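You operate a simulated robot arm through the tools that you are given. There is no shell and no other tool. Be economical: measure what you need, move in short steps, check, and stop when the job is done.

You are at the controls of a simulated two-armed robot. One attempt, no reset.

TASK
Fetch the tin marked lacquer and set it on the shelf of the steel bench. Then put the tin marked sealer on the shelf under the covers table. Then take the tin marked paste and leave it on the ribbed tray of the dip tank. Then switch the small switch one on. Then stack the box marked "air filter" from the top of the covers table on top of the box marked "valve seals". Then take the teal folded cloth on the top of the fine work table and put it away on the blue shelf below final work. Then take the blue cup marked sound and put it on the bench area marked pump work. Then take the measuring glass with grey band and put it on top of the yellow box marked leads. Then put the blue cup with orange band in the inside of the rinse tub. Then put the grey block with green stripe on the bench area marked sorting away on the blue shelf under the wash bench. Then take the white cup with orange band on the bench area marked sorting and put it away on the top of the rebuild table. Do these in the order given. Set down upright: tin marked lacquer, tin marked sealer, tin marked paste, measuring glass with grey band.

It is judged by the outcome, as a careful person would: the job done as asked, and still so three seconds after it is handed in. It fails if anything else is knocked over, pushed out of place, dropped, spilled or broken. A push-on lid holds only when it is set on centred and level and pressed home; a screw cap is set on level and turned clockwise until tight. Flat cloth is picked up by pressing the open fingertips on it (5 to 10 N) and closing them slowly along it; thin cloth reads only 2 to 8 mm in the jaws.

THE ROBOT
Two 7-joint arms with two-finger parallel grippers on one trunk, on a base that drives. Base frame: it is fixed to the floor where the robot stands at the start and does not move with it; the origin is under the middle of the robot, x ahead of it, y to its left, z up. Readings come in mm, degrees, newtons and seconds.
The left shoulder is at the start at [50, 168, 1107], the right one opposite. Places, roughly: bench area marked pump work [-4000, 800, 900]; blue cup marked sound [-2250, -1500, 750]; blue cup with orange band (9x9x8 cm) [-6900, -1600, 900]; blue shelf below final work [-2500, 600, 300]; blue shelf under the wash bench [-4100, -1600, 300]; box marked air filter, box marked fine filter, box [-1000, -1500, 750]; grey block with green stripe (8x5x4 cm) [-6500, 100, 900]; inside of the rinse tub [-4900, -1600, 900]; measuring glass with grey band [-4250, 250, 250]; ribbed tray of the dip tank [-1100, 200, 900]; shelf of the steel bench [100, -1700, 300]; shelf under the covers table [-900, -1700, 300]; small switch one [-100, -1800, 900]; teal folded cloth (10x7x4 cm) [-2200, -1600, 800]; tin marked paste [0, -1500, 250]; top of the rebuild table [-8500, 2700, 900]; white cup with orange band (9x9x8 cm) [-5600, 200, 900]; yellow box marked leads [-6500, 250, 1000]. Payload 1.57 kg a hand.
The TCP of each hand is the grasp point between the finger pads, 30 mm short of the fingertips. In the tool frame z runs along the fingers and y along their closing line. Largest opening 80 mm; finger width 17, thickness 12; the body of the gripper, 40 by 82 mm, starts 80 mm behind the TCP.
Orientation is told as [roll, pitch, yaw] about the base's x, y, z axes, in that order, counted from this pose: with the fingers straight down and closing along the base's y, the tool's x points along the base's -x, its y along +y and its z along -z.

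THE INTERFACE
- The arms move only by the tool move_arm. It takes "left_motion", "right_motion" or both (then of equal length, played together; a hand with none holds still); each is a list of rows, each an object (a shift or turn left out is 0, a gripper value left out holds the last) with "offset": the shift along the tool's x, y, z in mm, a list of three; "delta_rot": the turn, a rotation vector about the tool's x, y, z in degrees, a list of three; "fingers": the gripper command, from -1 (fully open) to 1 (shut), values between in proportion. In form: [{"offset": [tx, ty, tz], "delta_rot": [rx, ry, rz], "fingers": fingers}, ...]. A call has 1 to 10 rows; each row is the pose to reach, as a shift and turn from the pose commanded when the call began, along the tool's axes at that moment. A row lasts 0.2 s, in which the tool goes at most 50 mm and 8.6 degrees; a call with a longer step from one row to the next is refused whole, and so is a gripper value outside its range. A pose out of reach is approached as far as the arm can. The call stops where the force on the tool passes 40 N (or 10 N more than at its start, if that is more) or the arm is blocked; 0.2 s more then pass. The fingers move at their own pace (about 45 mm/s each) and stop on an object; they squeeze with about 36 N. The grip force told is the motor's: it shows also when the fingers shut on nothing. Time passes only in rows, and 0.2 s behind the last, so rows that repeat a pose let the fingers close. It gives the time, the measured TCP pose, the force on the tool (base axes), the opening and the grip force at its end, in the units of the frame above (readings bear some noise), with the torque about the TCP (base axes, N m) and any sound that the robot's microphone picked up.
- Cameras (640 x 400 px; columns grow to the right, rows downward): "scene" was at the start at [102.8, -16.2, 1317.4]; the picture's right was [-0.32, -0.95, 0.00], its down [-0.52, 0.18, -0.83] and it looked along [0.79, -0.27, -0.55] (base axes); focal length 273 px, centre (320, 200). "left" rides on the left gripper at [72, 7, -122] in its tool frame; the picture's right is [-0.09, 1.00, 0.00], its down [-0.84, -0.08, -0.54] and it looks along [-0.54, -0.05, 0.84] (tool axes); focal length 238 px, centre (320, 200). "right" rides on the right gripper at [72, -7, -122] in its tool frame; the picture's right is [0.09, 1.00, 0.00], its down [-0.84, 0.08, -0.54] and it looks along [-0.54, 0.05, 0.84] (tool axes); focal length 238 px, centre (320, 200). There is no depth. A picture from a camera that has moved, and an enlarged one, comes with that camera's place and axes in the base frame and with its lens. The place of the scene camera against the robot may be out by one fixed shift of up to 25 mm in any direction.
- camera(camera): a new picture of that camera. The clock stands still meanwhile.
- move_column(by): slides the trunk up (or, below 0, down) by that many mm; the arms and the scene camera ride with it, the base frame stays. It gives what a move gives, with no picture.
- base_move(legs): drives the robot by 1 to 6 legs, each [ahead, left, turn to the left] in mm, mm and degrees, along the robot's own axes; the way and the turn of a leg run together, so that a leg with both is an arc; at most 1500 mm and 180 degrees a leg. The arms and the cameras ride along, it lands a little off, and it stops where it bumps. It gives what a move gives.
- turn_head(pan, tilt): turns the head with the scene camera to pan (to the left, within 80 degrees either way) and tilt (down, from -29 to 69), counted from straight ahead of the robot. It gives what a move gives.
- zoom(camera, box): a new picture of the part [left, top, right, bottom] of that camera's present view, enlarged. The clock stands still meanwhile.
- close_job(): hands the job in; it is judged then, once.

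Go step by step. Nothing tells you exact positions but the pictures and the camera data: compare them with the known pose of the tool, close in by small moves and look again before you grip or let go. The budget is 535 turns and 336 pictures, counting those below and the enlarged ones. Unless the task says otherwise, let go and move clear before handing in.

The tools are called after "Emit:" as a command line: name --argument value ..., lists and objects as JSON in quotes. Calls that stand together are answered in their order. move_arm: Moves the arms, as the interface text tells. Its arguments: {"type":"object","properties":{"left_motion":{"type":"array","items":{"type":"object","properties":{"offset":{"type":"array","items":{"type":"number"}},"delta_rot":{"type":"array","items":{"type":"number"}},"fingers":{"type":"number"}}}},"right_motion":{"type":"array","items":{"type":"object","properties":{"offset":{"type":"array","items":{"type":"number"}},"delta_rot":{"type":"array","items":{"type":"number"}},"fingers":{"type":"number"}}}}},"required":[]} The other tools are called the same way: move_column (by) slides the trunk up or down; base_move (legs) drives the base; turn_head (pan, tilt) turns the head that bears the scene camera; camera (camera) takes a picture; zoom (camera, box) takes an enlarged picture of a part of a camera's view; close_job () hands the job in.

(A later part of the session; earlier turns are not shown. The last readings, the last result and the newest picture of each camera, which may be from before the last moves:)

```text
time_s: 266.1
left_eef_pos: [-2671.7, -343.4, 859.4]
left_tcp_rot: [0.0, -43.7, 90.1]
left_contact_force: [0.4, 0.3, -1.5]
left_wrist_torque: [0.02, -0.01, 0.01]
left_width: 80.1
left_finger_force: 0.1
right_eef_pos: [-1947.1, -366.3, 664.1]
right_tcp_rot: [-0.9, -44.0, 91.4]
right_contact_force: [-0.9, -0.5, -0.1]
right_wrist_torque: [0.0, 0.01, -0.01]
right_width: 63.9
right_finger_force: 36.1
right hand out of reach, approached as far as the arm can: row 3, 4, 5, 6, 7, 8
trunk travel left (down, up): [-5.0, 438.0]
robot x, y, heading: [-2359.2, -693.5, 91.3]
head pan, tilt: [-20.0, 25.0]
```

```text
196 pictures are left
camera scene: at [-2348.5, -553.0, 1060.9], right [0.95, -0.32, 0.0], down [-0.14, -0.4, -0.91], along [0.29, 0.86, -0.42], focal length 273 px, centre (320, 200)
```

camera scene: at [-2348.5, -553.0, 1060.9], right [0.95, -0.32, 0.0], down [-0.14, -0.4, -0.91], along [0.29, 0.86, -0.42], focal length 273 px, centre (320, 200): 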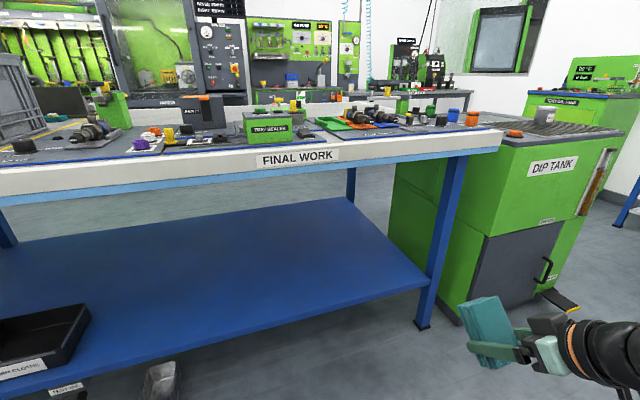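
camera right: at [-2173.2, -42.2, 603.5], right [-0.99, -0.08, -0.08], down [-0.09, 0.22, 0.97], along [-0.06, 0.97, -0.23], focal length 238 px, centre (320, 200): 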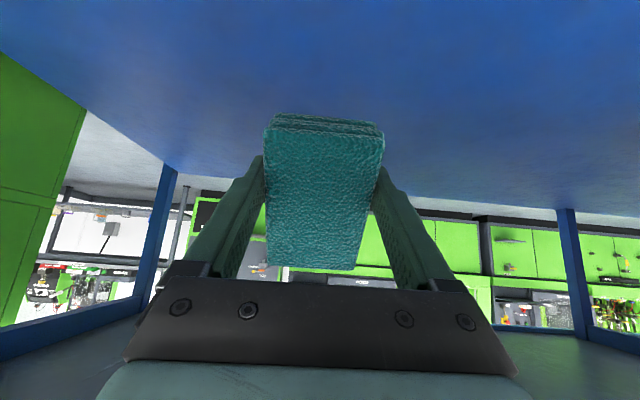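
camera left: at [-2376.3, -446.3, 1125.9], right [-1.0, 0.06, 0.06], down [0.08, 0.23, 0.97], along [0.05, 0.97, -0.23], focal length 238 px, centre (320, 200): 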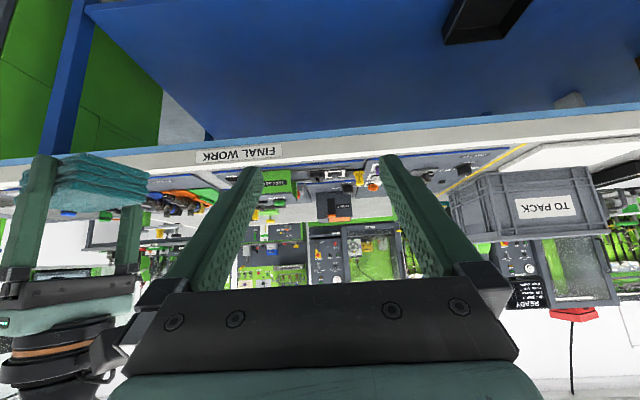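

Emit:
move_arm --right_motion '[{"offset": [17, 5, 30]}, {"offset": [34, 10, 60]}, {"offset": [52, 15, 90]}, {"offset": [69, 20, 119]}, {"offset": [86, 25, 149]}, {"offset": [103, 30, 178]}]'

Emit:
camera --camera "scene"

```text
time_s: 267.5
left_eef_pos: [-2671.5, -344.1, 859.9]
left_tcp_rot: [0.0, -43.7, 90.1]
left_contact_force: [0.3, 0.3, -0.7]
left_wrist_torque: [0.0, -0.01, 0.0]
left_width: 80.2
left_finger_force: 0.1
right_eef_pos: [-1949.8, -322.0, 506.7]
right_tcp_rot: [-0.9, -43.8, 91.5]
right_contact_force: [-0.4, -0.2, 0.0]
right_wrist_torque: [0.02, 0.02, 0.0]
right_width: 63.8
right_finger_force: 36.2
right hand out of reach, approached as far as the arm can: row 5, 6
trunk travel left (down, up): [-5.0, 438.0]
robot x, y, heading: [-2352.8, -691.4, 91.4]
head pan, tilt: [-20.0, 25.0]
```

```text
195 pictures are left
camera scene: at [-2348.4, -553.0, 1060.9], right [0.95, -0.32, 0.0], down [-0.14, -0.4, -0.91], along [0.29, 0.86, -0.42], focal length 273 px, centre (320, 200)
```

scene: 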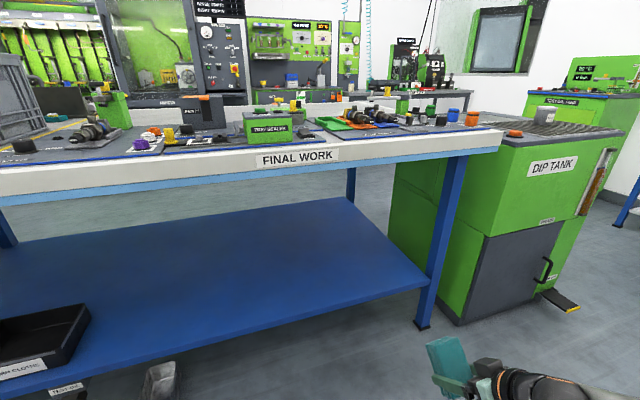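

Emit:
move_arm --right_motion '[{"offset": [14, 0, 14]}, {"offset": [28, 0, 28]}, {"offset": [42, 0, 43]}, {"offset": [56, 0, 57]}, {"offset": [84, 0, 86]}]'

Emit:
turn_head --pan -60 --tilt 45

Emit:
camera --camera "scene"

```text
time_s: 268.7
left_eef_pos: [-2671.5, -344.0, 858.2]
left_tcp_rot: [0.1, -43.7, 90.1]
left_contact_force: [0.8, -0.4, -0.3]
left_wrist_torque: [0.0, 0.0, -0.01]
left_width: 80.2
left_finger_force: 0.1
right_eef_pos: [-1916.0, -328.7, 487.9]
right_tcp_rot: [-0.9, -43.8, 91.3]
right_contact_force: [-0.9, -1.1, -0.9]
right_wrist_torque: [-0.05, -0.01, 0.02]
right_width: 63.9
right_finger_force: 35.8
right hand out of reach, approached as far as the arm can: row 1, 2, 3, 4, 5
trunk travel left (down, up): [-5.0, 438.0]
robot x, y, heading: [-2353.3, -691.0, 91.4]
head pan, tilt: [-20.0, 25.0]
```

```text
time_s: 269.8
left_eef_pos: [-2672.3, -343.7, 859.3]
left_tcp_rot: [0.0, -43.7, 90.2]
left_contact_force: [0.5, 1.1, -0.4]
left_wrist_torque: [0.02, 0.04, 0.0]
left_width: 79.9
left_finger_force: 0.1
right_eef_pos: [-1917.1, -329.3, 487.7]
right_tcp_rot: [-0.9, -43.9, 91.3]
right_contact_force: [-0.8, 0.1, -0.1]
right_wrist_torque: [0.02, 0.01, -0.01]
right_width: 63.6
right_finger_force: 36.4
trunk travel left (down, up): [-5.0, 438.0]
robot x, y, heading: [-2355.4, -689.7, 91.3]
head pan, tilt: [-60.0, 45.0]
```

```text
194 pictures are left
camera scene: at [-2308.4, -598.0, 1030.4], right [0.52, -0.85, 0.0], down [-0.6, -0.37, -0.71], along [0.6, 0.37, -0.71], focal length 273 px, centre (320, 200)
```

scene: 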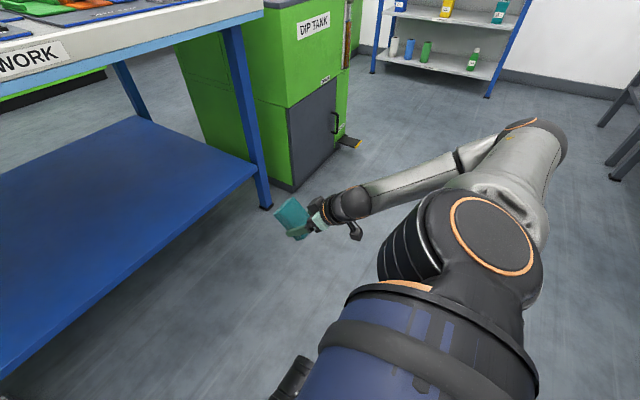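

The right elbow stays high. I'll try approaching like the left arm did: bring the right hand up and well across to the robot's centre with the tool down, then tilt and descend.

Emit:
move_arm --right_motion '[{"offset": [-25, 10, -30], "delta_rot": [0, 4, 0]}, {"offset": [-50, 25, -60], "delta_rot": [0, 10, 0]}, {"offset": [-75, 40, -90], "delta_rot": [0, 16, 0]}, {"offset": [-100, 60, -120], "delta_rot": [0, 22, 0]}, {"offset": [-130, 80, -150], "delta_rot": [0, 28, 0]}, {"offset": [-160, 100, -180], "delta_rot": [0, 34, 0]}, {"offset": [-190, 120, -210], "delta_rot": [0, 40, 0]}, {"offset": [-220, 140, -240], "delta_rot": [0, 44, 0]}, {"offset": [-245, 160, -265], "delta_rot": [0, 44, 0]}]'

Emit:
move_arm --right_motion '[{"offset": [0, 40, 0]}, {"offset": [0, 80, 0]}, {"offset": [0, 120, 0]}, {"offset": [0, 160, 0]}, {"offset": [0, 200, 0]}, {"offset": [0, 240, 0]}, {"offset": [0, 280, 0]}, {"offset": [0, 320, 0]}]'

Emit:
turn_head --pan -20 --tilt 35

Emit:
camera --camera "scene"

```text
time_s: 271.8
left_eef_pos: [-2672.3, -343.1, 860.7]
left_tcp_rot: [-0.1, -43.8, 90.2]
left_contact_force: [-0.2, 0.8, -0.1]
left_wrist_torque: [0.0, -0.04, 0.0]
left_width: 79.8
left_finger_force: 0.1
right_eef_pos: [-2079.1, -344.3, 851.3]
right_tcp_rot: [-0.8, 0.2, 90.6]
right_contact_force: [-0.8, -0.1, 0.3]
right_wrist_torque: [0.03, 0.01, -0.02]
right_width: 63.7
right_finger_force: 35.6
trunk travel left (down, up): [-5.0, 438.0]
robot x, y, heading: [-2357.2, -690.9, 91.4]
head pan, tilt: [-60.0, 45.0]
```

```text
time_s: 273.6
left_eef_pos: [-2671.7, -342.7, 860.4]
left_tcp_rot: [0.0, -43.7, 90.1]
left_contact_force: [0.1, 0.6, 0.4]
left_wrist_torque: [0.01, 0.02, 0.01]
left_width: 80.1
left_finger_force: 0.1
right_eef_pos: [-2401.4, -343.9, 848.4]
right_tcp_rot: [-0.7, 0.0, 90.6]
right_contact_force: [-0.3, -0.8, 0.0]
right_wrist_torque: [-0.01, -0.03, -0.06]
right_width: 63.7
right_finger_force: 36.0
trunk travel left (down, up): [-5.0, 438.0]
robot x, y, heading: [-2358.6, -690.0, 91.6]
head pan, tilt: [-60.0, 45.0]
```

```text
time_s: 274.6
left_eef_pos: [-2671.6, -342.8, 858.6]
left_tcp_rot: [-0.1, -43.7, 90.1]
left_contact_force: [0.2, 0.0, 0.1]
left_wrist_torque: [0.02, -0.03, -0.01]
left_width: 79.9
left_finger_force: 0.1
right_eef_pos: [-2400.8, -343.7, 848.1]
right_tcp_rot: [-0.7, 0.0, 90.6]
right_contact_force: [-0.4, -0.9, -0.1]
right_wrist_torque: [-0.03, 0.01, 0.04]
right_width: 63.9
right_finger_force: 35.5
trunk travel left (down, up): [-5.0, 438.0]
robot x, y, heading: [-2355.8, -688.6, 91.5]
head pan, tilt: [-20.0, 35.0]
```

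```text
193 pictures are left
camera scene: at [-2349.7, -556.9, 1045.2], right [0.95, -0.32, 0.0], down [-0.18, -0.54, -0.82], along [0.26, 0.78, -0.57], focal length 273 px, centre (320, 200)
```

scene: 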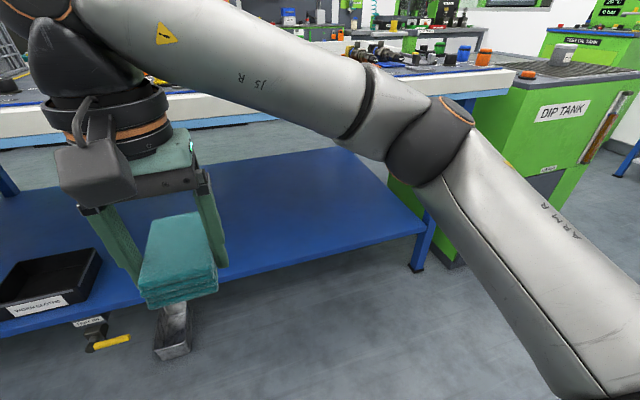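

Emit:
move_arm --right_motion '[{"offset": [-10, 0, 8], "delta_rot": [0, -8, 0]}, {"offset": [-25, 0, 18], "delta_rot": [0, -16, 0]}, {"offset": [-45, 0, 28], "delta_rot": [0, -24, 0]}, {"offset": [-65, 0, 38], "delta_rot": [0, -32, 0]}, {"offset": [-85, 0, 50], "delta_rot": [0, -40, 0]}, {"offset": [-100, 0, 80], "delta_rot": [0, -44, 0]}, {"offset": [-110, -30, 120], "delta_rot": [0, -44, 0]}, {"offset": [-110, -60, 160], "delta_rot": [0, -44, 0]}]'

Emit:
camera --camera "scene"

```text
refused: row 7 steps farther than a row can; nothing moved
```

```text
192 pictures are left
camera scene: at [-2349.7, -556.9, 1045.2], right [0.95, -0.32, 0.0], down [-0.18, -0.54, -0.82], along [0.26, 0.78, -0.57], focal length 273 px, centre (320, 200)
```

scene: 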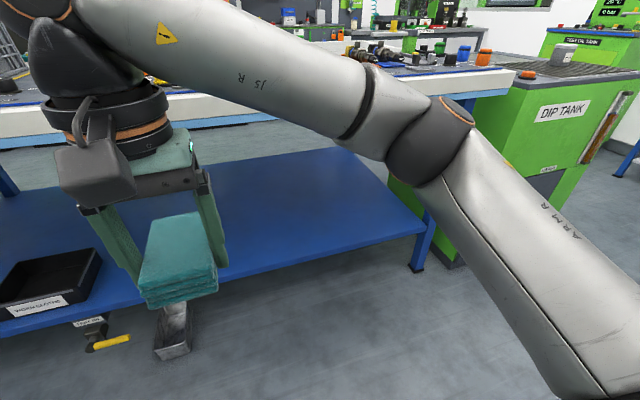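

Emit:
move_arm --right_motion '[{"offset": [-10, 0, 8], "delta_rot": [0, -8, 0]}, {"offset": [-25, 0, 18], "delta_rot": [0, -16, 0]}, {"offset": [-45, 0, 28], "delta_rot": [0, -24, 0]}, {"offset": [-65, 0, 38], "delta_rot": [0, -32, 0]}, {"offset": [-85, 0, 50], "delta_rot": [0, -40, 0]}, {"offset": [-100, 0, 80], "delta_rot": [0, -44, 0]}, {"offset": [-110, -20, 110], "delta_rot": [0, -44, 0]}, {"offset": [-110, -40, 140], "delta_rot": [0, -44, 0]}, {"offset": [-110, -60, 180], "delta_rot": [0, -44, 0]}, {"offset": [-110, -80, 220], "delta_rot": [0, -44, 0]}]'

Emit:
camera --camera "scene"

```text
time_s: 276.8
left_eef_pos: [-2671.2, -343.0, 857.8]
left_tcp_rot: [0.1, -43.7, 90.2]
left_contact_force: [0.4, 0.1, 0.0]
left_wrist_torque: [-0.04, -0.02, 0.0]
left_width: 80.2
left_finger_force: 0.0
right_eef_pos: [-2317.3, -231.6, 626.6]
right_tcp_rot: [-0.8, -44.0, 91.3]
right_contact_force: [-0.6, 0.5, -0.3]
right_wrist_torque: [-0.01, 0.01, -0.01]
right_width: 63.6
right_finger_force: 35.4
trunk travel left (down, up): [-5.0, 438.0]
robot x, y, heading: [-2357.1, -691.1, 91.4]
head pan, tilt: [-20.0, 35.0]
```

```text
191 pictures are left
camera scene: at [-2349.8, -556.9, 1045.2], right [0.95, -0.32, 0.0], down [-0.18, -0.54, -0.82], along [0.26, 0.78, -0.57], focal length 273 px, centre (320, 200)
```

scene: 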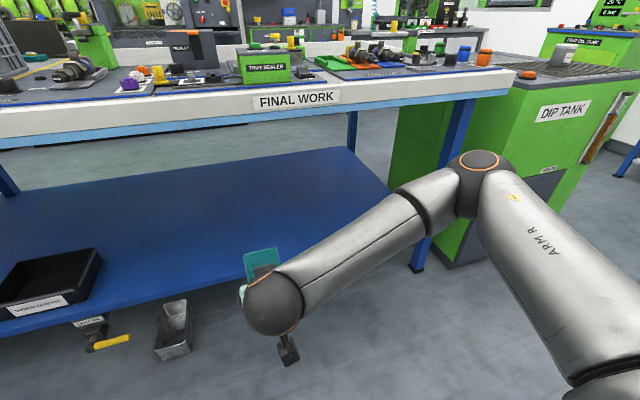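

Better: the elbow is dropping. Continue down.

Emit:
move_arm --right_motion '[{"offset": [18, -7, 33]}, {"offset": [37, -14, 66]}, {"offset": [55, -20, 100]}, {"offset": [73, -26, 133]}, {"offset": [92, -33, 166]}, {"offset": [110, -40, 200]}, {"offset": [110, -40, 200]}]'

Emit:
camera --camera "right"

```text
time_s: 278.4
left_eef_pos: [-2673.3, -342.7, 859.5]
left_tcp_rot: [0.1, -43.7, 90.1]
left_contact_force: [0.2, 0.2, -0.3]
left_wrist_torque: [0.02, 0.02, 0.0]
left_width: 80.0
left_finger_force: 0.1
right_eef_pos: [-2277.8, -172.4, 405.8]
right_tcp_rot: [-1.0, -44.0, 91.3]
right_contact_force: [0.4, 0.3, -0.4]
right_wrist_torque: [0.01, -0.03, -0.01]
right_width: 63.6
right_finger_force: 35.8
trunk travel left (down, up): [-5.0, 438.0]
robot x, y, heading: [-2355.8, -689.4, 91.4]
head pan, tilt: [-20.0, 35.0]
```

```text
190 pictures are left
camera right: at [-2270.1, -309.3, 443.3], right [-0.99, -0.08, -0.08], down [-0.09, 0.22, 0.97], along [-0.06, 0.97, -0.23], focal length 238 px, centre (320, 200)
```

right: 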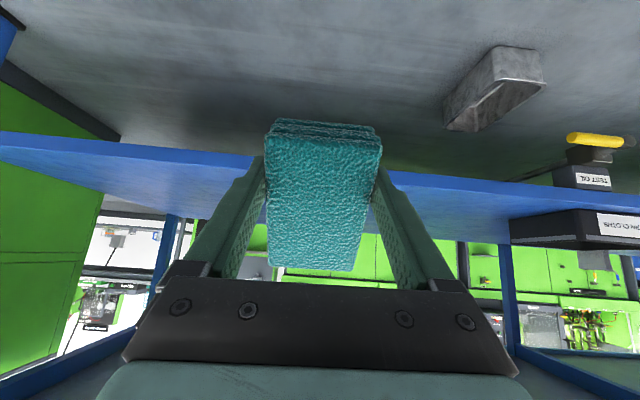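

Now drive in over the shelf.

Emit:
base_move --legs '[[340, 0, 0]]'

Emit:
camera --camera "right"

Emit:
camera --camera "scene"

```text
time_s: 280.6
left_eef_pos: [-2673.6, -8.7, 859.4]
left_tcp_rot: [-0.1, -43.7, 89.4]
left_contact_force: [0.3, 0.1, -0.5]
left_wrist_torque: [-0.03, -0.01, -0.02]
left_width: 80.0
left_finger_force: 0.1
right_eef_pos: [-2277.8, 158.5, 407.0]
right_tcp_rot: [-1.0, -44.0, 90.8]
right_contact_force: [0.8, 0.1, -1.2]
right_wrist_torque: [-0.05, 0.0, -0.01]
right_width: 63.6
right_finger_force: 35.8
trunk travel left (down, up): [-5.0, 438.0]
robot x, y, heading: [-2358.8, -359.5, 90.8]
head pan, tilt: [-20.0, 35.0]
```

```text
189 pictures are left
camera right: at [-2272.2, 20.8, 443.8], right [-0.99, -0.07, -0.08], down [-0.09, 0.23, 0.97], along [-0.05, 0.97, -0.23], focal length 238 px, centre (320, 200)
```

right: 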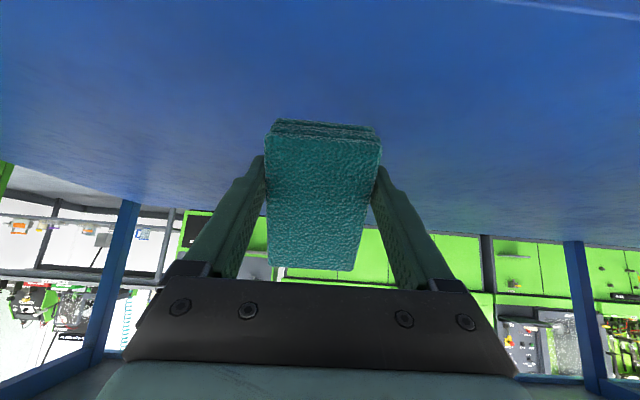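

```text
188 pictures are left
camera scene: at [-2354.4, -226.2, 1045.2], right [0.94, -0.33, 0.0], down [-0.19, -0.54, -0.82], along [0.27, 0.77, -0.57], focal length 273 px, centre (320, 200)
```

scene: 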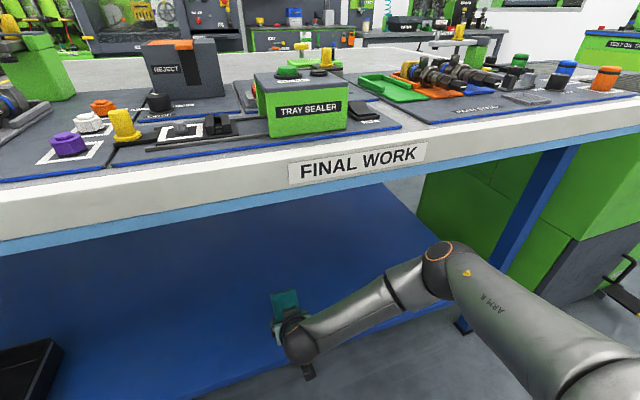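

Emit:
move_arm --right_motion '[{"offset": [5, 0, 20]}, {"offset": [12, 0, 32]}, {"offset": [18, 0, 40]}, {"offset": [24, 0, 46]}, {"offset": [28, 0, 50]}, {"offset": [28, 0, 50]}]'

```text
time_s: 282.0
left_eef_pos: [-2674.9, -8.1, 858.5]
left_tcp_rot: [0.0, -43.7, 89.5]
left_contact_force: [0.3, -0.4, -0.7]
left_wrist_torque: [-0.02, 0.01, 0.05]
left_width: 79.7
left_finger_force: 0.0
right_eef_pos: [-2277.4, 170.8, 351.1]
right_tcp_rot: [-1.0, -44.0, 90.7]
right_contact_force: [0.1, -0.4, 0.2]
right_wrist_torque: [-0.02, 0.03, -0.01]
right_width: 63.9
right_finger_force: 36.1
trunk travel left (down, up): [-5.0, 438.0]
robot x, y, heading: [-2361.1, -361.6, 90.6]
head pan, tilt: [-20.0, 35.0]
```

Emit:
move_arm --right_motion '[{"offset": [2, 0, 2]}, {"offset": [4, 0, 4]}, {"offset": [6, 0, 6]}, {"offset": [8, 0, 8]}, {"offset": [10, 0, 10]}]'

Emit:
camera --camera "right"

```text
time_s: 283.1
left_eef_pos: [-2674.0, -9.4, 860.1]
left_tcp_rot: [-0.1, -43.9, 89.6]
left_contact_force: [-0.6, 0.2, 0.2]
left_wrist_torque: [0.01, 0.02, 0.01]
left_width: 80.1
left_finger_force: 0.1
right_eef_pos: [-2277.8, 176.0, 346.8]
right_tcp_rot: [-0.8, -44.8, 90.7]
right_contact_force: [0.1, -2.9, 13.8]
right_wrist_torque: [-0.15, 0.16, 0.01]
right_width: 63.8
right_finger_force: 35.7
trunk travel left (down, up): [-5.0, 438.0]
robot x, y, heading: [-2362.4, -363.4, 90.4]
head pan, tilt: [-20.0, 35.0]
stopped in row 5 (right hand): the force on the tool passed its limit (the readings are from after the stop); the commanded pose is now the measured one
```

```text
187 pictures are left
camera right: at [-2272.2, 38.5, 380.9], right [-0.99, -0.06, -0.08], down [-0.09, 0.21, 0.97], along [-0.05, 0.98, -0.22], focal length 238 px, centre (320, 200)
```

right: 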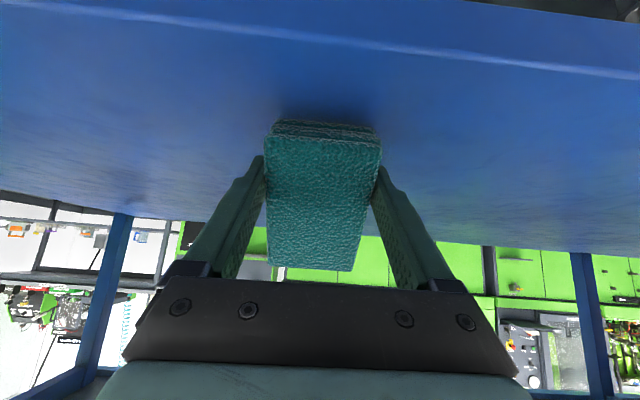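

Touching. Release; the cloth will settle flat.

Emit:
move_arm --right_motion '[{"fingers": 0}, {"fingers": -0.6}, {"fingers": -1}, {"fingers": -1}, {"fingers": -1}]'

Emit:
camera --camera "right"

```text
time_s: 284.3
left_eef_pos: [-2673.2, -9.4, 859.9]
left_tcp_rot: [0.0, -43.6, 89.4]
left_contact_force: [0.2, -0.7, 0.7]
left_wrist_torque: [0.0, 0.01, 0.05]
left_width: 80.1
left_finger_force: 0.0
right_eef_pos: [-2277.1, 174.6, 342.9]
right_tcp_rot: [-1.0, -44.3, 90.8]
right_contact_force: [-0.2, 0.7, -1.3]
right_wrist_torque: [0.03, -0.02, 0.03]
right_width: 79.8
right_finger_force: 0.0
trunk travel left (down, up): [-5.0, 438.0]
robot x, y, heading: [-2361.7, -362.5, 90.6]
head pan, tilt: [-20.0, 35.0]
```

```text
186 pictures are left
camera right: at [-2271.5, 37.1, 379.0], right [-0.99, -0.07, -0.08], down [-0.09, 0.22, 0.97], along [-0.05, 0.97, -0.22], focal length 238 px, centre (320, 200)
```

right: 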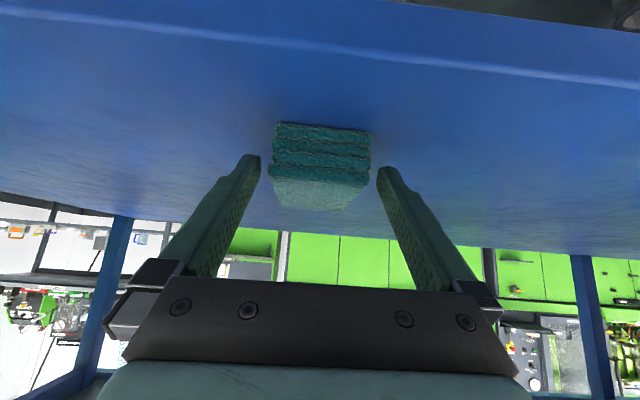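

The cloth lies flat on the shelf. Now back out, raise the trunk, tuck the right hand up, and return for the "sound" cup with the left hand.

Emit:
base_move --legs '[[-320, 0, 0]]'

Emit:
move_column --by 265

Emit:
move_arm --right_motion '[{"offset": [-17, -20, -39]}, {"offset": [-34, -40, -78]}, {"offset": [-51, -60, -117]}, {"offset": [-68, -80, -156]}, {"offset": [-85, -100, -195]}, {"offset": [-102, -120, -234]}, {"offset": [-119, -140, -273]}, {"offset": [-136, -160, -312]}, {"offset": [-153, -180, -351]}, {"offset": [-170, -200, -390]}]'

Emit:
camera --camera "scene"

```text
time_s: 286.4
left_eef_pos: [-2669.1, -322.1, 858.7]
left_tcp_rot: [0.0, -43.7, 89.4]
left_contact_force: [1.4, 0.1, -0.3]
left_wrist_torque: [-0.01, -0.01, -0.04]
left_width: 79.8
left_finger_force: 0.1
right_eef_pos: [-2272.9, -139.7, 343.3]
right_tcp_rot: [-1.0, -44.4, 90.5]
right_contact_force: [-0.9, 0.5, -0.1]
right_wrist_torque: [0.0, -0.04, 0.0]
right_width: 80.2
right_finger_force: 0.0
trunk travel left (down, up): [-5.0, 438.0]
robot x, y, heading: [-2357.0, -679.5, 90.5]
head pan, tilt: [-20.0, 35.0]
```

```text
time_s: 289.1
left_eef_pos: [-2670.4, -322.4, 1123.9]
left_tcp_rot: [0.0, -43.7, 89.4]
left_contact_force: [0.8, 0.8, 0.7]
left_wrist_torque: [-0.02, 0.0, -0.02]
left_width: 79.9
left_finger_force: 0.0
right_eef_pos: [-2272.4, -139.8, 607.6]
right_tcp_rot: [-1.0, -44.4, 90.5]
right_contact_force: [0.0, -0.7, 0.8]
right_wrist_torque: [0.02, 0.0, 0.0]
right_width: 80.0
right_finger_force: 0.0
trunk travel left (down, up): [-270.0, 173.0]
robot x, y, heading: [-2358.9, -673.0, 90.7]
head pan, tilt: [-20.0, 35.0]
```

```text
time_s: 291.3
left_eef_pos: [-2670.6, -323.1, 1124.8]
left_tcp_rot: [0.0, -43.7, 89.5]
left_contact_force: [0.3, -0.6, 0.1]
left_wrist_torque: [-0.02, 0.01, 0.01]
left_width: 80.1
left_finger_force: 0.0
right_eef_pos: [-2070.7, -275.9, 1015.0]
right_tcp_rot: [-1.0, -44.3, 90.7]
right_contact_force: [0.2, 0.1, 0.1]
right_wrist_torque: [-0.03, -0.02, 0.03]
right_width: 80.1
right_finger_force: 0.0
right hand out of reach, approached as far as the arm can: row 9, 10
trunk travel left (down, up): [-270.0, 173.0]
robot x, y, heading: [-2357.6, -674.2, 90.7]
head pan, tilt: [-20.0, 35.0]
```

```text
185 pictures are left
camera scene: at [-2350.4, -541.3, 1310.2], right [0.94, -0.33, 0.0], down [-0.19, -0.54, -0.82], along [0.27, 0.77, -0.57], focal length 273 px, centre (320, 200)
```

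scene: 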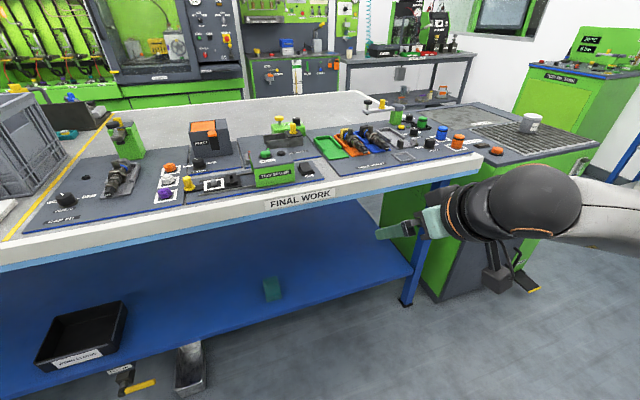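

Now turn to the fine work table for the cup.

Emit:
base_move --legs '[[0, 0, 90], [130, 0, 0], [0, 0, 89.3]]'

Emit:
turn_head --pan 10 --tilt 35

Emit:
camera --camera "scene"

Emit:
camera --camera "left"

```text
time_s: 300.1
left_eef_pos: [-2194.3, -1037.9, 1124.3]
left_tcp_rot: [0.1, -43.8, -93.5]
left_contact_force: [-0.6, -0.4, 0.4]
left_wrist_torque: [0.02, 0.01, -0.01]
left_width: 80.0
left_finger_force: 0.0
right_eef_pos: [-2794.2, -1055.8, 1015.5]
right_tcp_rot: [-0.9, -44.3, -92.5]
right_contact_force: [0.2, -0.3, 0.3]
right_wrist_torque: [0.01, -0.02, 0.0]
right_width: 80.0
right_finger_force: 0.0
trunk travel left (down, up): [-270.0, 173.0]
robot x, y, heading: [-2483.8, -669.4, -92.3]
head pan, tilt: [-20.0, 35.0]
```

```text
time_s: 301.1
left_eef_pos: [-2194.6, -1038.3, 1123.7]
left_tcp_rot: [0.0, -43.7, -93.5]
left_contact_force: [0.5, -0.6, 0.0]
left_wrist_torque: [0.01, 0.01, -0.04]
left_width: 79.7
left_finger_force: 0.1
right_eef_pos: [-2795.2, -1055.5, 1014.9]
right_tcp_rot: [-1.0, -44.3, -92.4]
right_contact_force: [0.2, -0.7, -0.4]
right_wrist_torque: [-0.02, -0.01, -0.01]
right_width: 80.2
right_finger_force: 0.0
trunk travel left (down, up): [-270.0, 173.0]
robot x, y, heading: [-2491.6, -666.6, -92.3]
head pan, tilt: [10.0, 35.0]
```

```text
184 pictures are left
camera scene: at [-2499.1, -784.4, 1310.2], right [-0.99, -0.13, 0.0], down [-0.08, 0.57, -0.82], along [0.11, -0.81, -0.57], focal length 273 px, centre (320, 200)
```

scene: 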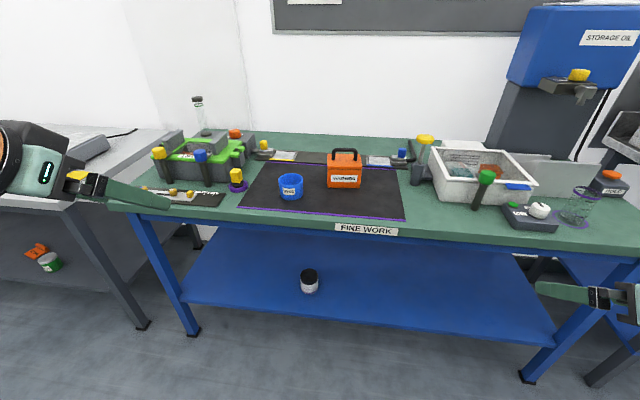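

```text
183 pictures are left
camera left: at [-2178.8, -902.0, 1163.8], right [0.99, -0.13, 0.06], down [-0.09, -0.23, 0.97], along [-0.11, -0.97, -0.23], focal length 238 px, centre (320, 200)
```

left: 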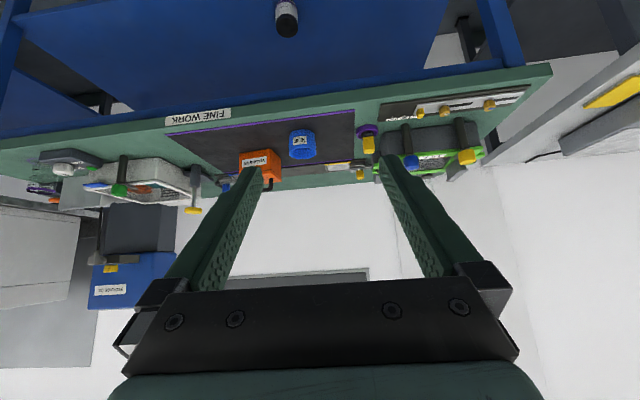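

The cup stands near the mat's front. I'll pinch its left wall with the left hand (one finger inside). Drive closer first.

Emit:
base_move --legs '[[0, 0, 2.3], [320, 0, 0]]'

Emit:
move_arm --left_motion '[{"offset": [10, -10, 20], "delta_rot": [0, 5, 0], "fingers": -0.25}, {"offset": [15, -20, 40], "delta_rot": [0, 10, 0]}, {"offset": [20, -30, 60], "delta_rot": [0, 14, 0]}, {"offset": [20, -40, 80], "delta_rot": [0, 14, 0]}, {"offset": [20, -45, 100], "delta_rot": [0, 14, 0]}]'

Emit:
camera --camera "left"

Emit:
camera --camera "scene"

```text
time_s: 303.6
left_eef_pos: [-2179.4, -1338.3, 1124.8]
left_tcp_rot: [0.0, -43.7, -91.3]
left_contact_force: [-0.1, -0.4, 0.0]
left_wrist_torque: [0.01, -0.03, 0.01]
left_width: 80.2
left_finger_force: 0.0
right_eef_pos: [-2778.6, -1379.6, 1013.9]
right_tcp_rot: [-0.9, -44.3, -90.0]
right_contact_force: [-0.8, 0.1, -0.2]
right_wrist_torque: [0.02, -0.01, 0.0]
right_width: 80.0
right_finger_force: 0.0
trunk travel left (down, up): [-270.0, 173.0]
robot x, y, heading: [-2483.0, -980.3, -90.3]
head pan, tilt: [10.0, 35.0]
```

```text
time_s: 304.8
left_eef_pos: [-2225.2, -1393.2, 1038.8]
left_tcp_rot: [-0.1, -29.7, -91.2]
left_contact_force: [-0.6, 0.5, -0.1]
left_wrist_torque: [0.02, -0.01, -0.01]
left_width: 50.1
left_finger_force: 0.0
right_eef_pos: [-2778.5, -1380.4, 1014.4]
right_tcp_rot: [-0.9, -44.2, -90.0]
right_contact_force: [-0.8, 0.2, -0.3]
right_wrist_torque: [0.01, -0.02, 0.01]
right_width: 79.8
right_finger_force: 0.2
trunk travel left (down, up): [-270.0, 173.0]
robot x, y, heading: [-2489.2, -980.3, -90.0]
head pan, tilt: [10.0, 35.0]
```

```text
182 pictures are left
camera left: at [-2214.7, -1270.0, 1109.6], right [0.99, -0.1, 0.05], down [-0.09, -0.46, 0.89], along [-0.07, -0.88, -0.46], focal length 238 px, centre (320, 200)
```

left: 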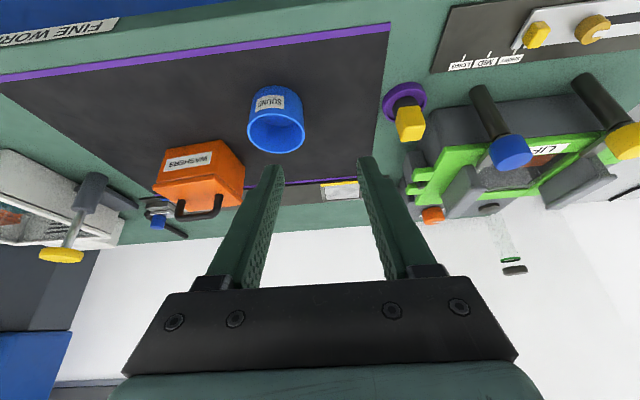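

```text
181 pictures are left
camera scene: at [-2494.1, -1096.4, 1310.2], right [-0.98, -0.17, 0.0], down [-0.1, 0.56, -0.82], along [0.14, -0.81, -0.57], focal length 273 px, centre (320, 200)
```

scene: 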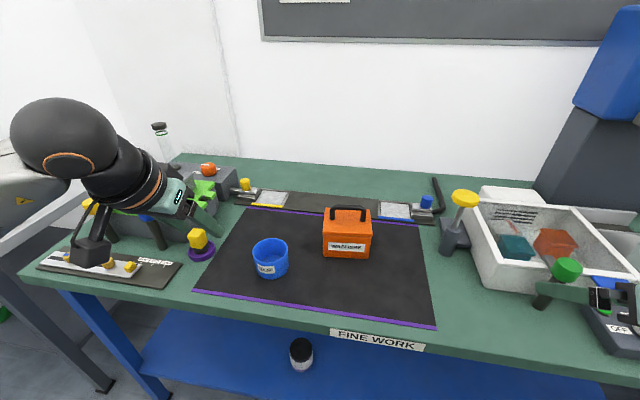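

Emit:
move_arm --left_motion '[{"offset": [-11, -6, 38]}, {"offset": [-22, -11, 76]}, {"offset": [-33, -16, 114]}, {"offset": [-43, -21, 151]}, {"offset": [-43, -21, 151]}]'

Emit:
camera --camera "left"

```text
time_s: 306.0
left_eef_pos: [-2248.1, -1507.6, 929.6]
left_tcp_rot: [0.0, -29.7, -91.2]
left_contact_force: [-0.9, 0.3, -0.1]
left_wrist_torque: [0.03, 0.0, -0.02]
left_width: 50.2
left_finger_force: 0.0
right_eef_pos: [-2778.7, -1379.1, 1014.8]
right_tcp_rot: [-0.9, -44.3, -90.0]
right_contact_force: [0.3, 0.5, 0.1]
right_wrist_torque: [-0.04, 0.0, 0.0]
right_width: 79.9
right_finger_force: 0.1
trunk travel left (down, up): [-270.0, 173.0]
robot x, y, heading: [-2489.3, -983.0, -90.2]
head pan, tilt: [10.0, 35.0]
```

```text
180 pictures are left
camera left: at [-2237.0, -1383.9, 1000.1], right [0.99, -0.1, 0.05], down [-0.09, -0.46, 0.89], along [-0.07, -0.88, -0.46], focal length 238 px, centre (320, 200)
```

left: 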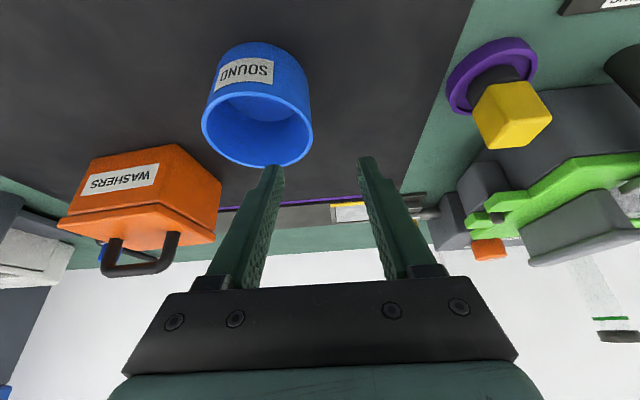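

Emit:
move_arm --left_motion '[{"offset": [12, 0, -7]}, {"offset": [22, 0, 10]}, {"offset": [31, 0, 27]}, {"offset": [40, 0, 42]}, {"offset": [40, 0, 42]}]'

Emit:
camera --camera "left"

Emit:
zoom --camera "scene" --box '[200, 180, 360, 300]'

```text
time_s: 307.2
left_eef_pos: [-2249.9, -1492.0, 872.0]
left_tcp_rot: [0.0, -29.8, -91.2]
left_contact_force: [0.1, 0.6, 0.1]
left_wrist_torque: [0.02, -0.03, 0.05]
left_width: 49.8
left_finger_force: 0.1
right_eef_pos: [-2778.3, -1378.9, 1015.0]
right_tcp_rot: [-0.8, -44.3, -90.1]
right_contact_force: [-0.3, 0.4, 0.3]
right_wrist_torque: [0.0, -0.01, 0.02]
right_width: 79.9
right_finger_force: 0.0
trunk travel left (down, up): [-270.0, 173.0]
robot x, y, heading: [-2490.8, -978.9, -90.1]
head pan, tilt: [10.0, 35.0]
```

```text
179 pictures are left
camera left: at [-2239.6, -1368.1, 943.0], right [0.99, -0.1, 0.05], down [-0.09, -0.46, 0.89], along [-0.07, -0.88, -0.46], focal length 238 px, centre (320, 200)
```

left: 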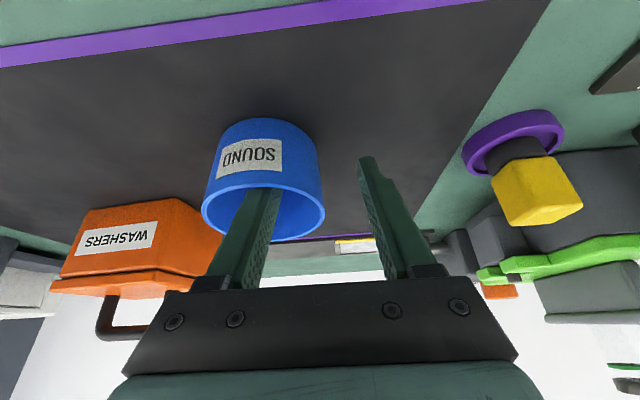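

```text
3.33 times, centred on (280, 240) of scene
camera zoom: at [-2494.2, -1096.2, 1310.2], right [-0.98, -0.17, 0.0], down [-0.1, 0.56, -0.82], along [0.14, -0.81, -0.57], focal length 910 px, centre (453, 67)
```

zoom: 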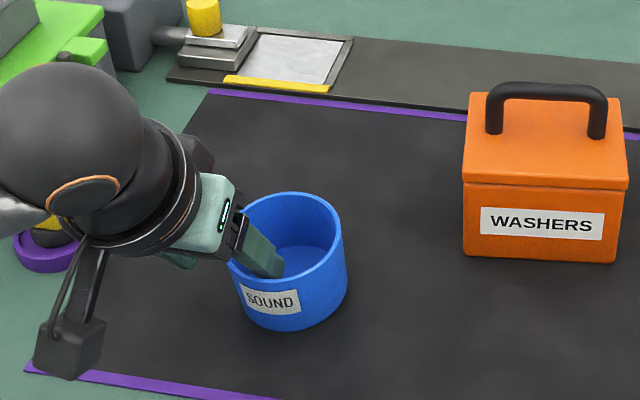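

One finger is inside. Shift 10 mm forward and close on the wall.

Emit:
move_arm --left_motion '[{"offset": [-9, 0, 5]}, {"offset": [-9, 0, 5], "fingers": 0.2}, {"offset": [-9, 0, 5], "fingers": 0.6}, {"offset": [-9, 0, 5], "fingers": 1}, {"offset": [-9, 0, 5], "fingers": 1}, {"offset": [-9, 0, 5], "fingers": 1}]'

Emit:
camera --camera "left"

```text
time_s: 308.6
left_eef_pos: [-2250.3, -1502.5, 873.4]
left_tcp_rot: [0.1, -29.7, -91.2]
left_contact_force: [-0.5, 0.3, 0.5]
left_wrist_torque: [0.03, 0.02, 0.01]
left_width: 7.0
left_finger_force: 26.2
right_eef_pos: [-2778.4, -1379.2, 1013.8]
right_tcp_rot: [-0.9, -44.3, -90.1]
right_contact_force: [-0.4, -0.8, -0.1]
right_wrist_torque: [-0.01, 0.0, -0.03]
right_width: 80.1
right_finger_force: 0.1
trunk travel left (down, up): [-270.0, 173.0]
robot x, y, heading: [-2489.4, -982.5, -89.9]
head pan, tilt: [10.0, 35.0]
```

```text
177 pictures are left
camera left: at [-2239.5, -1377.4, 944.7], right [0.99, -0.1, 0.05], down [-0.09, -0.46, 0.89], along [-0.07, -0.88, -0.46], focal length 238 px, centre (320, 200)
```

left: 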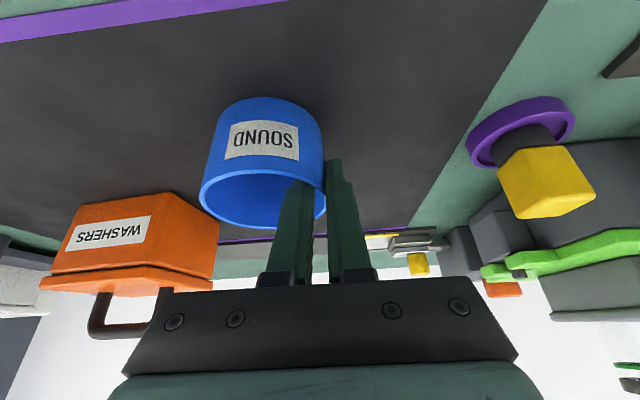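

Emit:
move_arm --left_motion '[{"fingers": 1}, {"fingers": 1}, {"offset": [-8, 0, -13]}, {"offset": [-15, 0, -26]}, {"offset": [-22, 0, -39]}, {"offset": [-30, 0, -52]}]'

Emit:
camera --camera "left"

```text
time_s: 310.0
left_eef_pos: [-2249.2, -1501.9, 933.8]
left_tcp_rot: [0.0, -29.7, -91.2]
left_contact_force: [0.4, 0.3, -0.6]
left_wrist_torque: [0.0, -0.02, -0.01]
left_width: 5.9
left_finger_force: 26.0
right_eef_pos: [-2777.6, -1378.2, 1014.1]
right_tcp_rot: [-0.9, -44.3, -90.1]
right_contact_force: [-0.3, 1.0, 0.0]
right_wrist_torque: [-0.01, -0.02, -0.02]
right_width: 79.9
right_finger_force: 0.0
trunk travel left (down, up): [-270.0, 173.0]
robot x, y, heading: [-2487.0, -981.0, -90.0]
head pan, tilt: [10.0, 35.0]
```

```text
176 pictures are left
camera left: at [-2240.3, -1378.4, 1004.4], right [0.99, -0.1, 0.05], down [-0.09, -0.46, 0.89], along [-0.07, -0.88, -0.46], focal length 238 px, centre (320, 200)
```

left: 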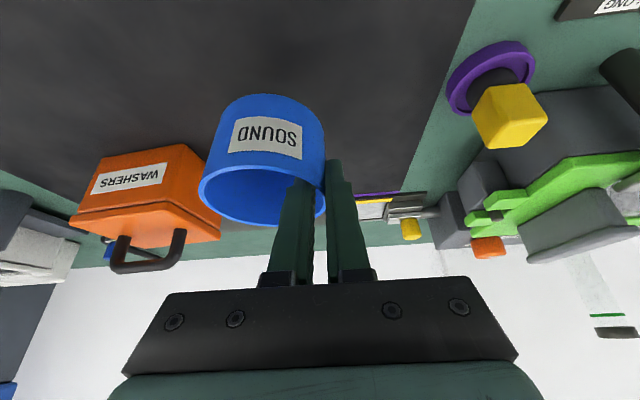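

Cup held by the wall. Raise and drive down the aisle toward pump work.

Emit:
move_arm --left_motion '[{"offset": [-10, 0, -40]}, {"offset": [-20, 0, -80]}, {"offset": [-30, 0, -120]}]'

Emit:
base_move --legs '[[-340, 0, 0], [0, 0, -90]]'

Emit:
turn_head --pan -10 --tilt 15

Emit:
camera --camera "scene"

```text
time_s: 310.8
left_eef_pos: [-2246.6, -1468.3, 1053.3]
left_tcp_rot: [-0.1, -29.6, -91.2]
left_contact_force: [0.1, -0.3, -0.5]
left_wrist_torque: [0.02, -0.02, -0.02]
left_width: 5.9
left_finger_force: 25.4
right_eef_pos: [-2777.5, -1380.2, 1014.9]
right_tcp_rot: [-1.0, -44.3, -90.1]
right_contact_force: [0.0, -0.2, 0.3]
right_wrist_torque: [-0.01, -0.03, 0.0]
right_width: 80.1
right_finger_force: 0.1
trunk travel left (down, up): [-270.0, 173.0]
robot x, y, heading: [-2487.1, -984.3, -90.0]
head pan, tilt: [10.0, 35.0]
```

```text
time_s: 316.8
left_eef_pos: [-2980.2, -871.4, 1052.8]
left_tcp_rot: [0.0, -29.6, 176.9]
left_contact_force: [0.3, -0.6, -0.9]
left_wrist_torque: [0.01, 0.0, 0.02]
left_width: 5.1
left_finger_force: 25.0
right_eef_pos: [-2875.0, -344.6, 1015.1]
right_tcp_rot: [-0.9, -44.3, 178.0]
right_contact_force: [-0.6, 1.2, 0.1]
right_wrist_torque: [0.02, 0.03, -0.02]
right_width: 79.8
right_finger_force: 0.1
trunk travel left (down, up): [-270.0, 173.0]
robot x, y, heading: [-2487.8, -643.9, 178.0]
head pan, tilt: [10.0, 35.0]
```

```text
time_s: 317.7
left_eef_pos: [-2981.7, -872.2, 1052.5]
left_tcp_rot: [0.1, -29.8, 177.0]
left_contact_force: [-1.1, 0.4, -1.3]
left_wrist_torque: [0.0, 0.03, -0.03]
left_width: 5.2
left_finger_force: 25.3
right_eef_pos: [-2876.0, -342.4, 1015.3]
right_tcp_rot: [-1.0, -44.3, 177.9]
right_contact_force: [0.1, 0.3, -0.2]
right_wrist_torque: [0.04, -0.02, 0.0]
right_width: 79.6
right_finger_force: 0.1
trunk travel left (down, up): [-270.0, 173.0]
robot x, y, heading: [-2485.9, -648.6, 178.0]
head pan, tilt: [-10.0, 15.0]
```

```text
175 pictures are left
camera scene: at [-2639.4, -614.4, 1342.1], right [0.21, 0.98, 0.0], down [0.25, -0.05, -0.97], along [-0.94, 0.2, -0.26], focal length 273 px, centre (320, 200)
```

scene: 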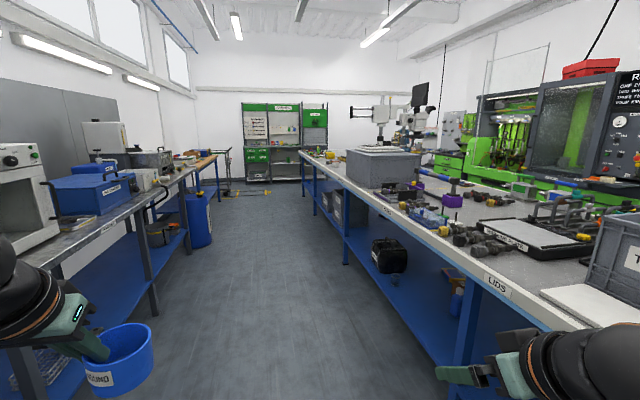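

The aisle is clear. Drive on and turn toward the right-hand bench.

Emit:
base_move --legs '[[0, 0, 2], [1270, 0, 0], [0, 0, -90]]'

Emit:
turn_head --pan 10 --tilt 30

Emit:
camera --camera "scene"

```text
time_s: 328.3
left_eef_pos: [-3992.3, -173.1, 1052.0]
left_tcp_rot: [0.0, -29.7, 88.7]
left_contact_force: [0.3, 0.5, -0.4]
left_wrist_torque: [0.01, -0.04, 0.02]
left_width: 3.9
left_finger_force: 25.1
right_eef_pos: [-3460.6, -262.1, 1014.6]
right_tcp_rot: [-0.8, -44.3, 89.8]
right_contact_force: [0.2, 0.2, 1.1]
right_wrist_torque: [0.02, 0.01, 0.02]
right_width: 80.0
right_finger_force: 0.1
trunk travel left (down, up): [-270.0, 173.0]
robot x, y, heading: [-3754.0, -661.1, 90.0]
head pan, tilt: [-10.0, 15.0]
```

```text
time_s: 329.1
left_eef_pos: [-3993.0, -173.5, 1052.2]
left_tcp_rot: [0.1, -29.7, 88.8]
left_contact_force: [0.0, 0.6, -0.2]
left_wrist_torque: [-0.03, 0.01, 0.03]
left_width: 4.0
left_finger_force: 24.3
right_eef_pos: [-3460.7, -262.1, 1014.6]
right_tcp_rot: [-0.9, -44.3, 89.9]
right_contact_force: [0.1, -0.7, 0.0]
right_wrist_torque: [0.02, 0.02, 0.03]
right_width: 79.9
right_finger_force: 0.1
trunk travel left (down, up): [-270.0, 173.0]
robot x, y, heading: [-3747.6, -657.2, 89.7]
head pan, tilt: [10.0, 30.0]
```

```text
174 pictures are left
camera scene: at [-3788.7, -518.7, 1318.0], right [0.99, 0.17, 0.0], down [0.09, -0.49, -0.87], along [-0.15, 0.85, -0.5], focal length 273 px, centre (320, 200)
```

scene: 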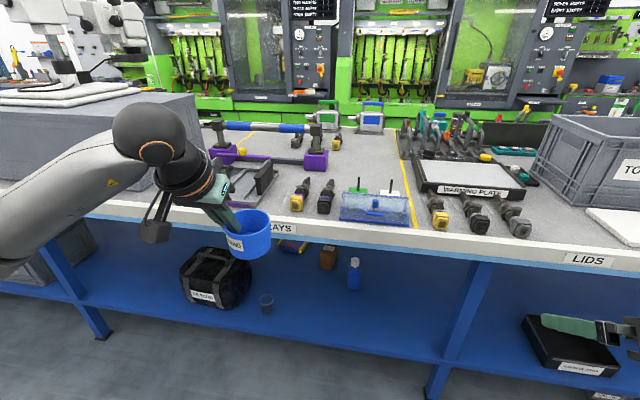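

Emit:
camera --camera "left"

Emit:
zoom --camera "scene" --box '[170, 80, 450, 300]'

```text
173 pictures are left
camera left: at [-4000.6, -295.9, 1123.6], right [-0.99, 0.1, 0.05], down [0.09, 0.46, 0.89], along [0.07, 0.88, -0.46], focal length 238 px, centre (320, 200)
```

left: 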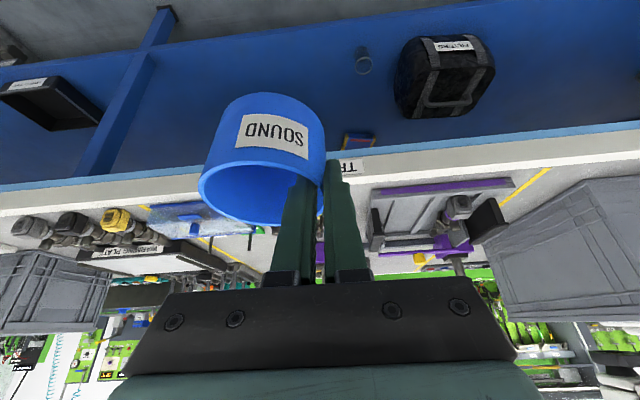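

```text
1.82 times, centred on (310, 190) of scene
camera zoom: at [-3788.7, -518.7, 1318.0], right [0.99, 0.17, 0.0], down [0.09, -0.49, -0.87], along [-0.15, 0.85, -0.5], focal length 496 px, centre (338, 218)
```

zoom: 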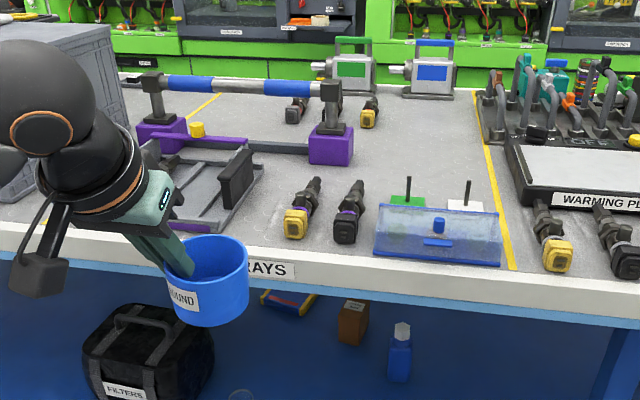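

Pump work lies on the far side of this island bench (y≈800), so I must go round. The wall grip has settled (wall ~4 mm). I drive back along the aisle in stages, checking the cup.

Emit:
base_move --legs '[[0, 0, -90], [1500, 0, 0], [1450, 0, 0]]'

Emit:
camera --camera "left"

```text
time_s: 347.2
left_eef_pos: [-318.6, -334.4, 1052.6]
left_tcp_rot: [0.0, -29.8, 2.7]
left_contact_force: [0.1, -0.7, -0.5]
left_wrist_torque: [0.02, 0.04, -0.02]
left_width: 3.1
left_finger_force: 23.6
right_eef_pos: [-370.2, -870.2, 1015.0]
right_tcp_rot: [-0.9, -44.3, 3.9]
right_contact_force: [-0.3, -0.3, -0.2]
right_wrist_torque: [-0.03, 0.0, -0.01]
right_width: 80.1
right_finger_force: 0.1
trunk travel left (down, up): [-270.0, 173.0]
robot x, y, heading: [-785.8, -608.7, 3.7]
head pan, tilt: [10.0, 30.0]
```

```text
171 pictures are left
camera left: at [-440.9, -332.2, 1123.6], right [0.03, 1.0, 0.05], down [0.46, -0.06, 0.89], along [0.89, -0.01, -0.46], focal length 238 px, centre (320, 200)
```

left: 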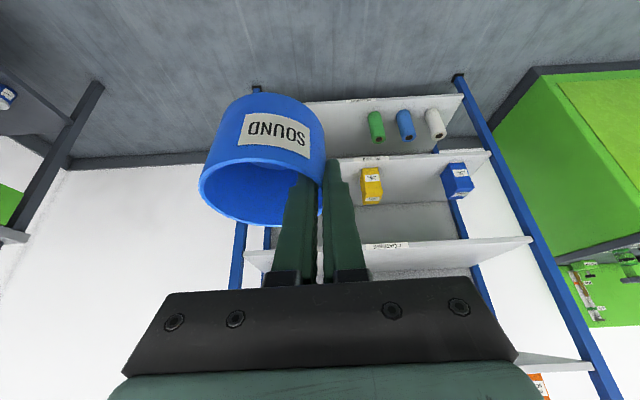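

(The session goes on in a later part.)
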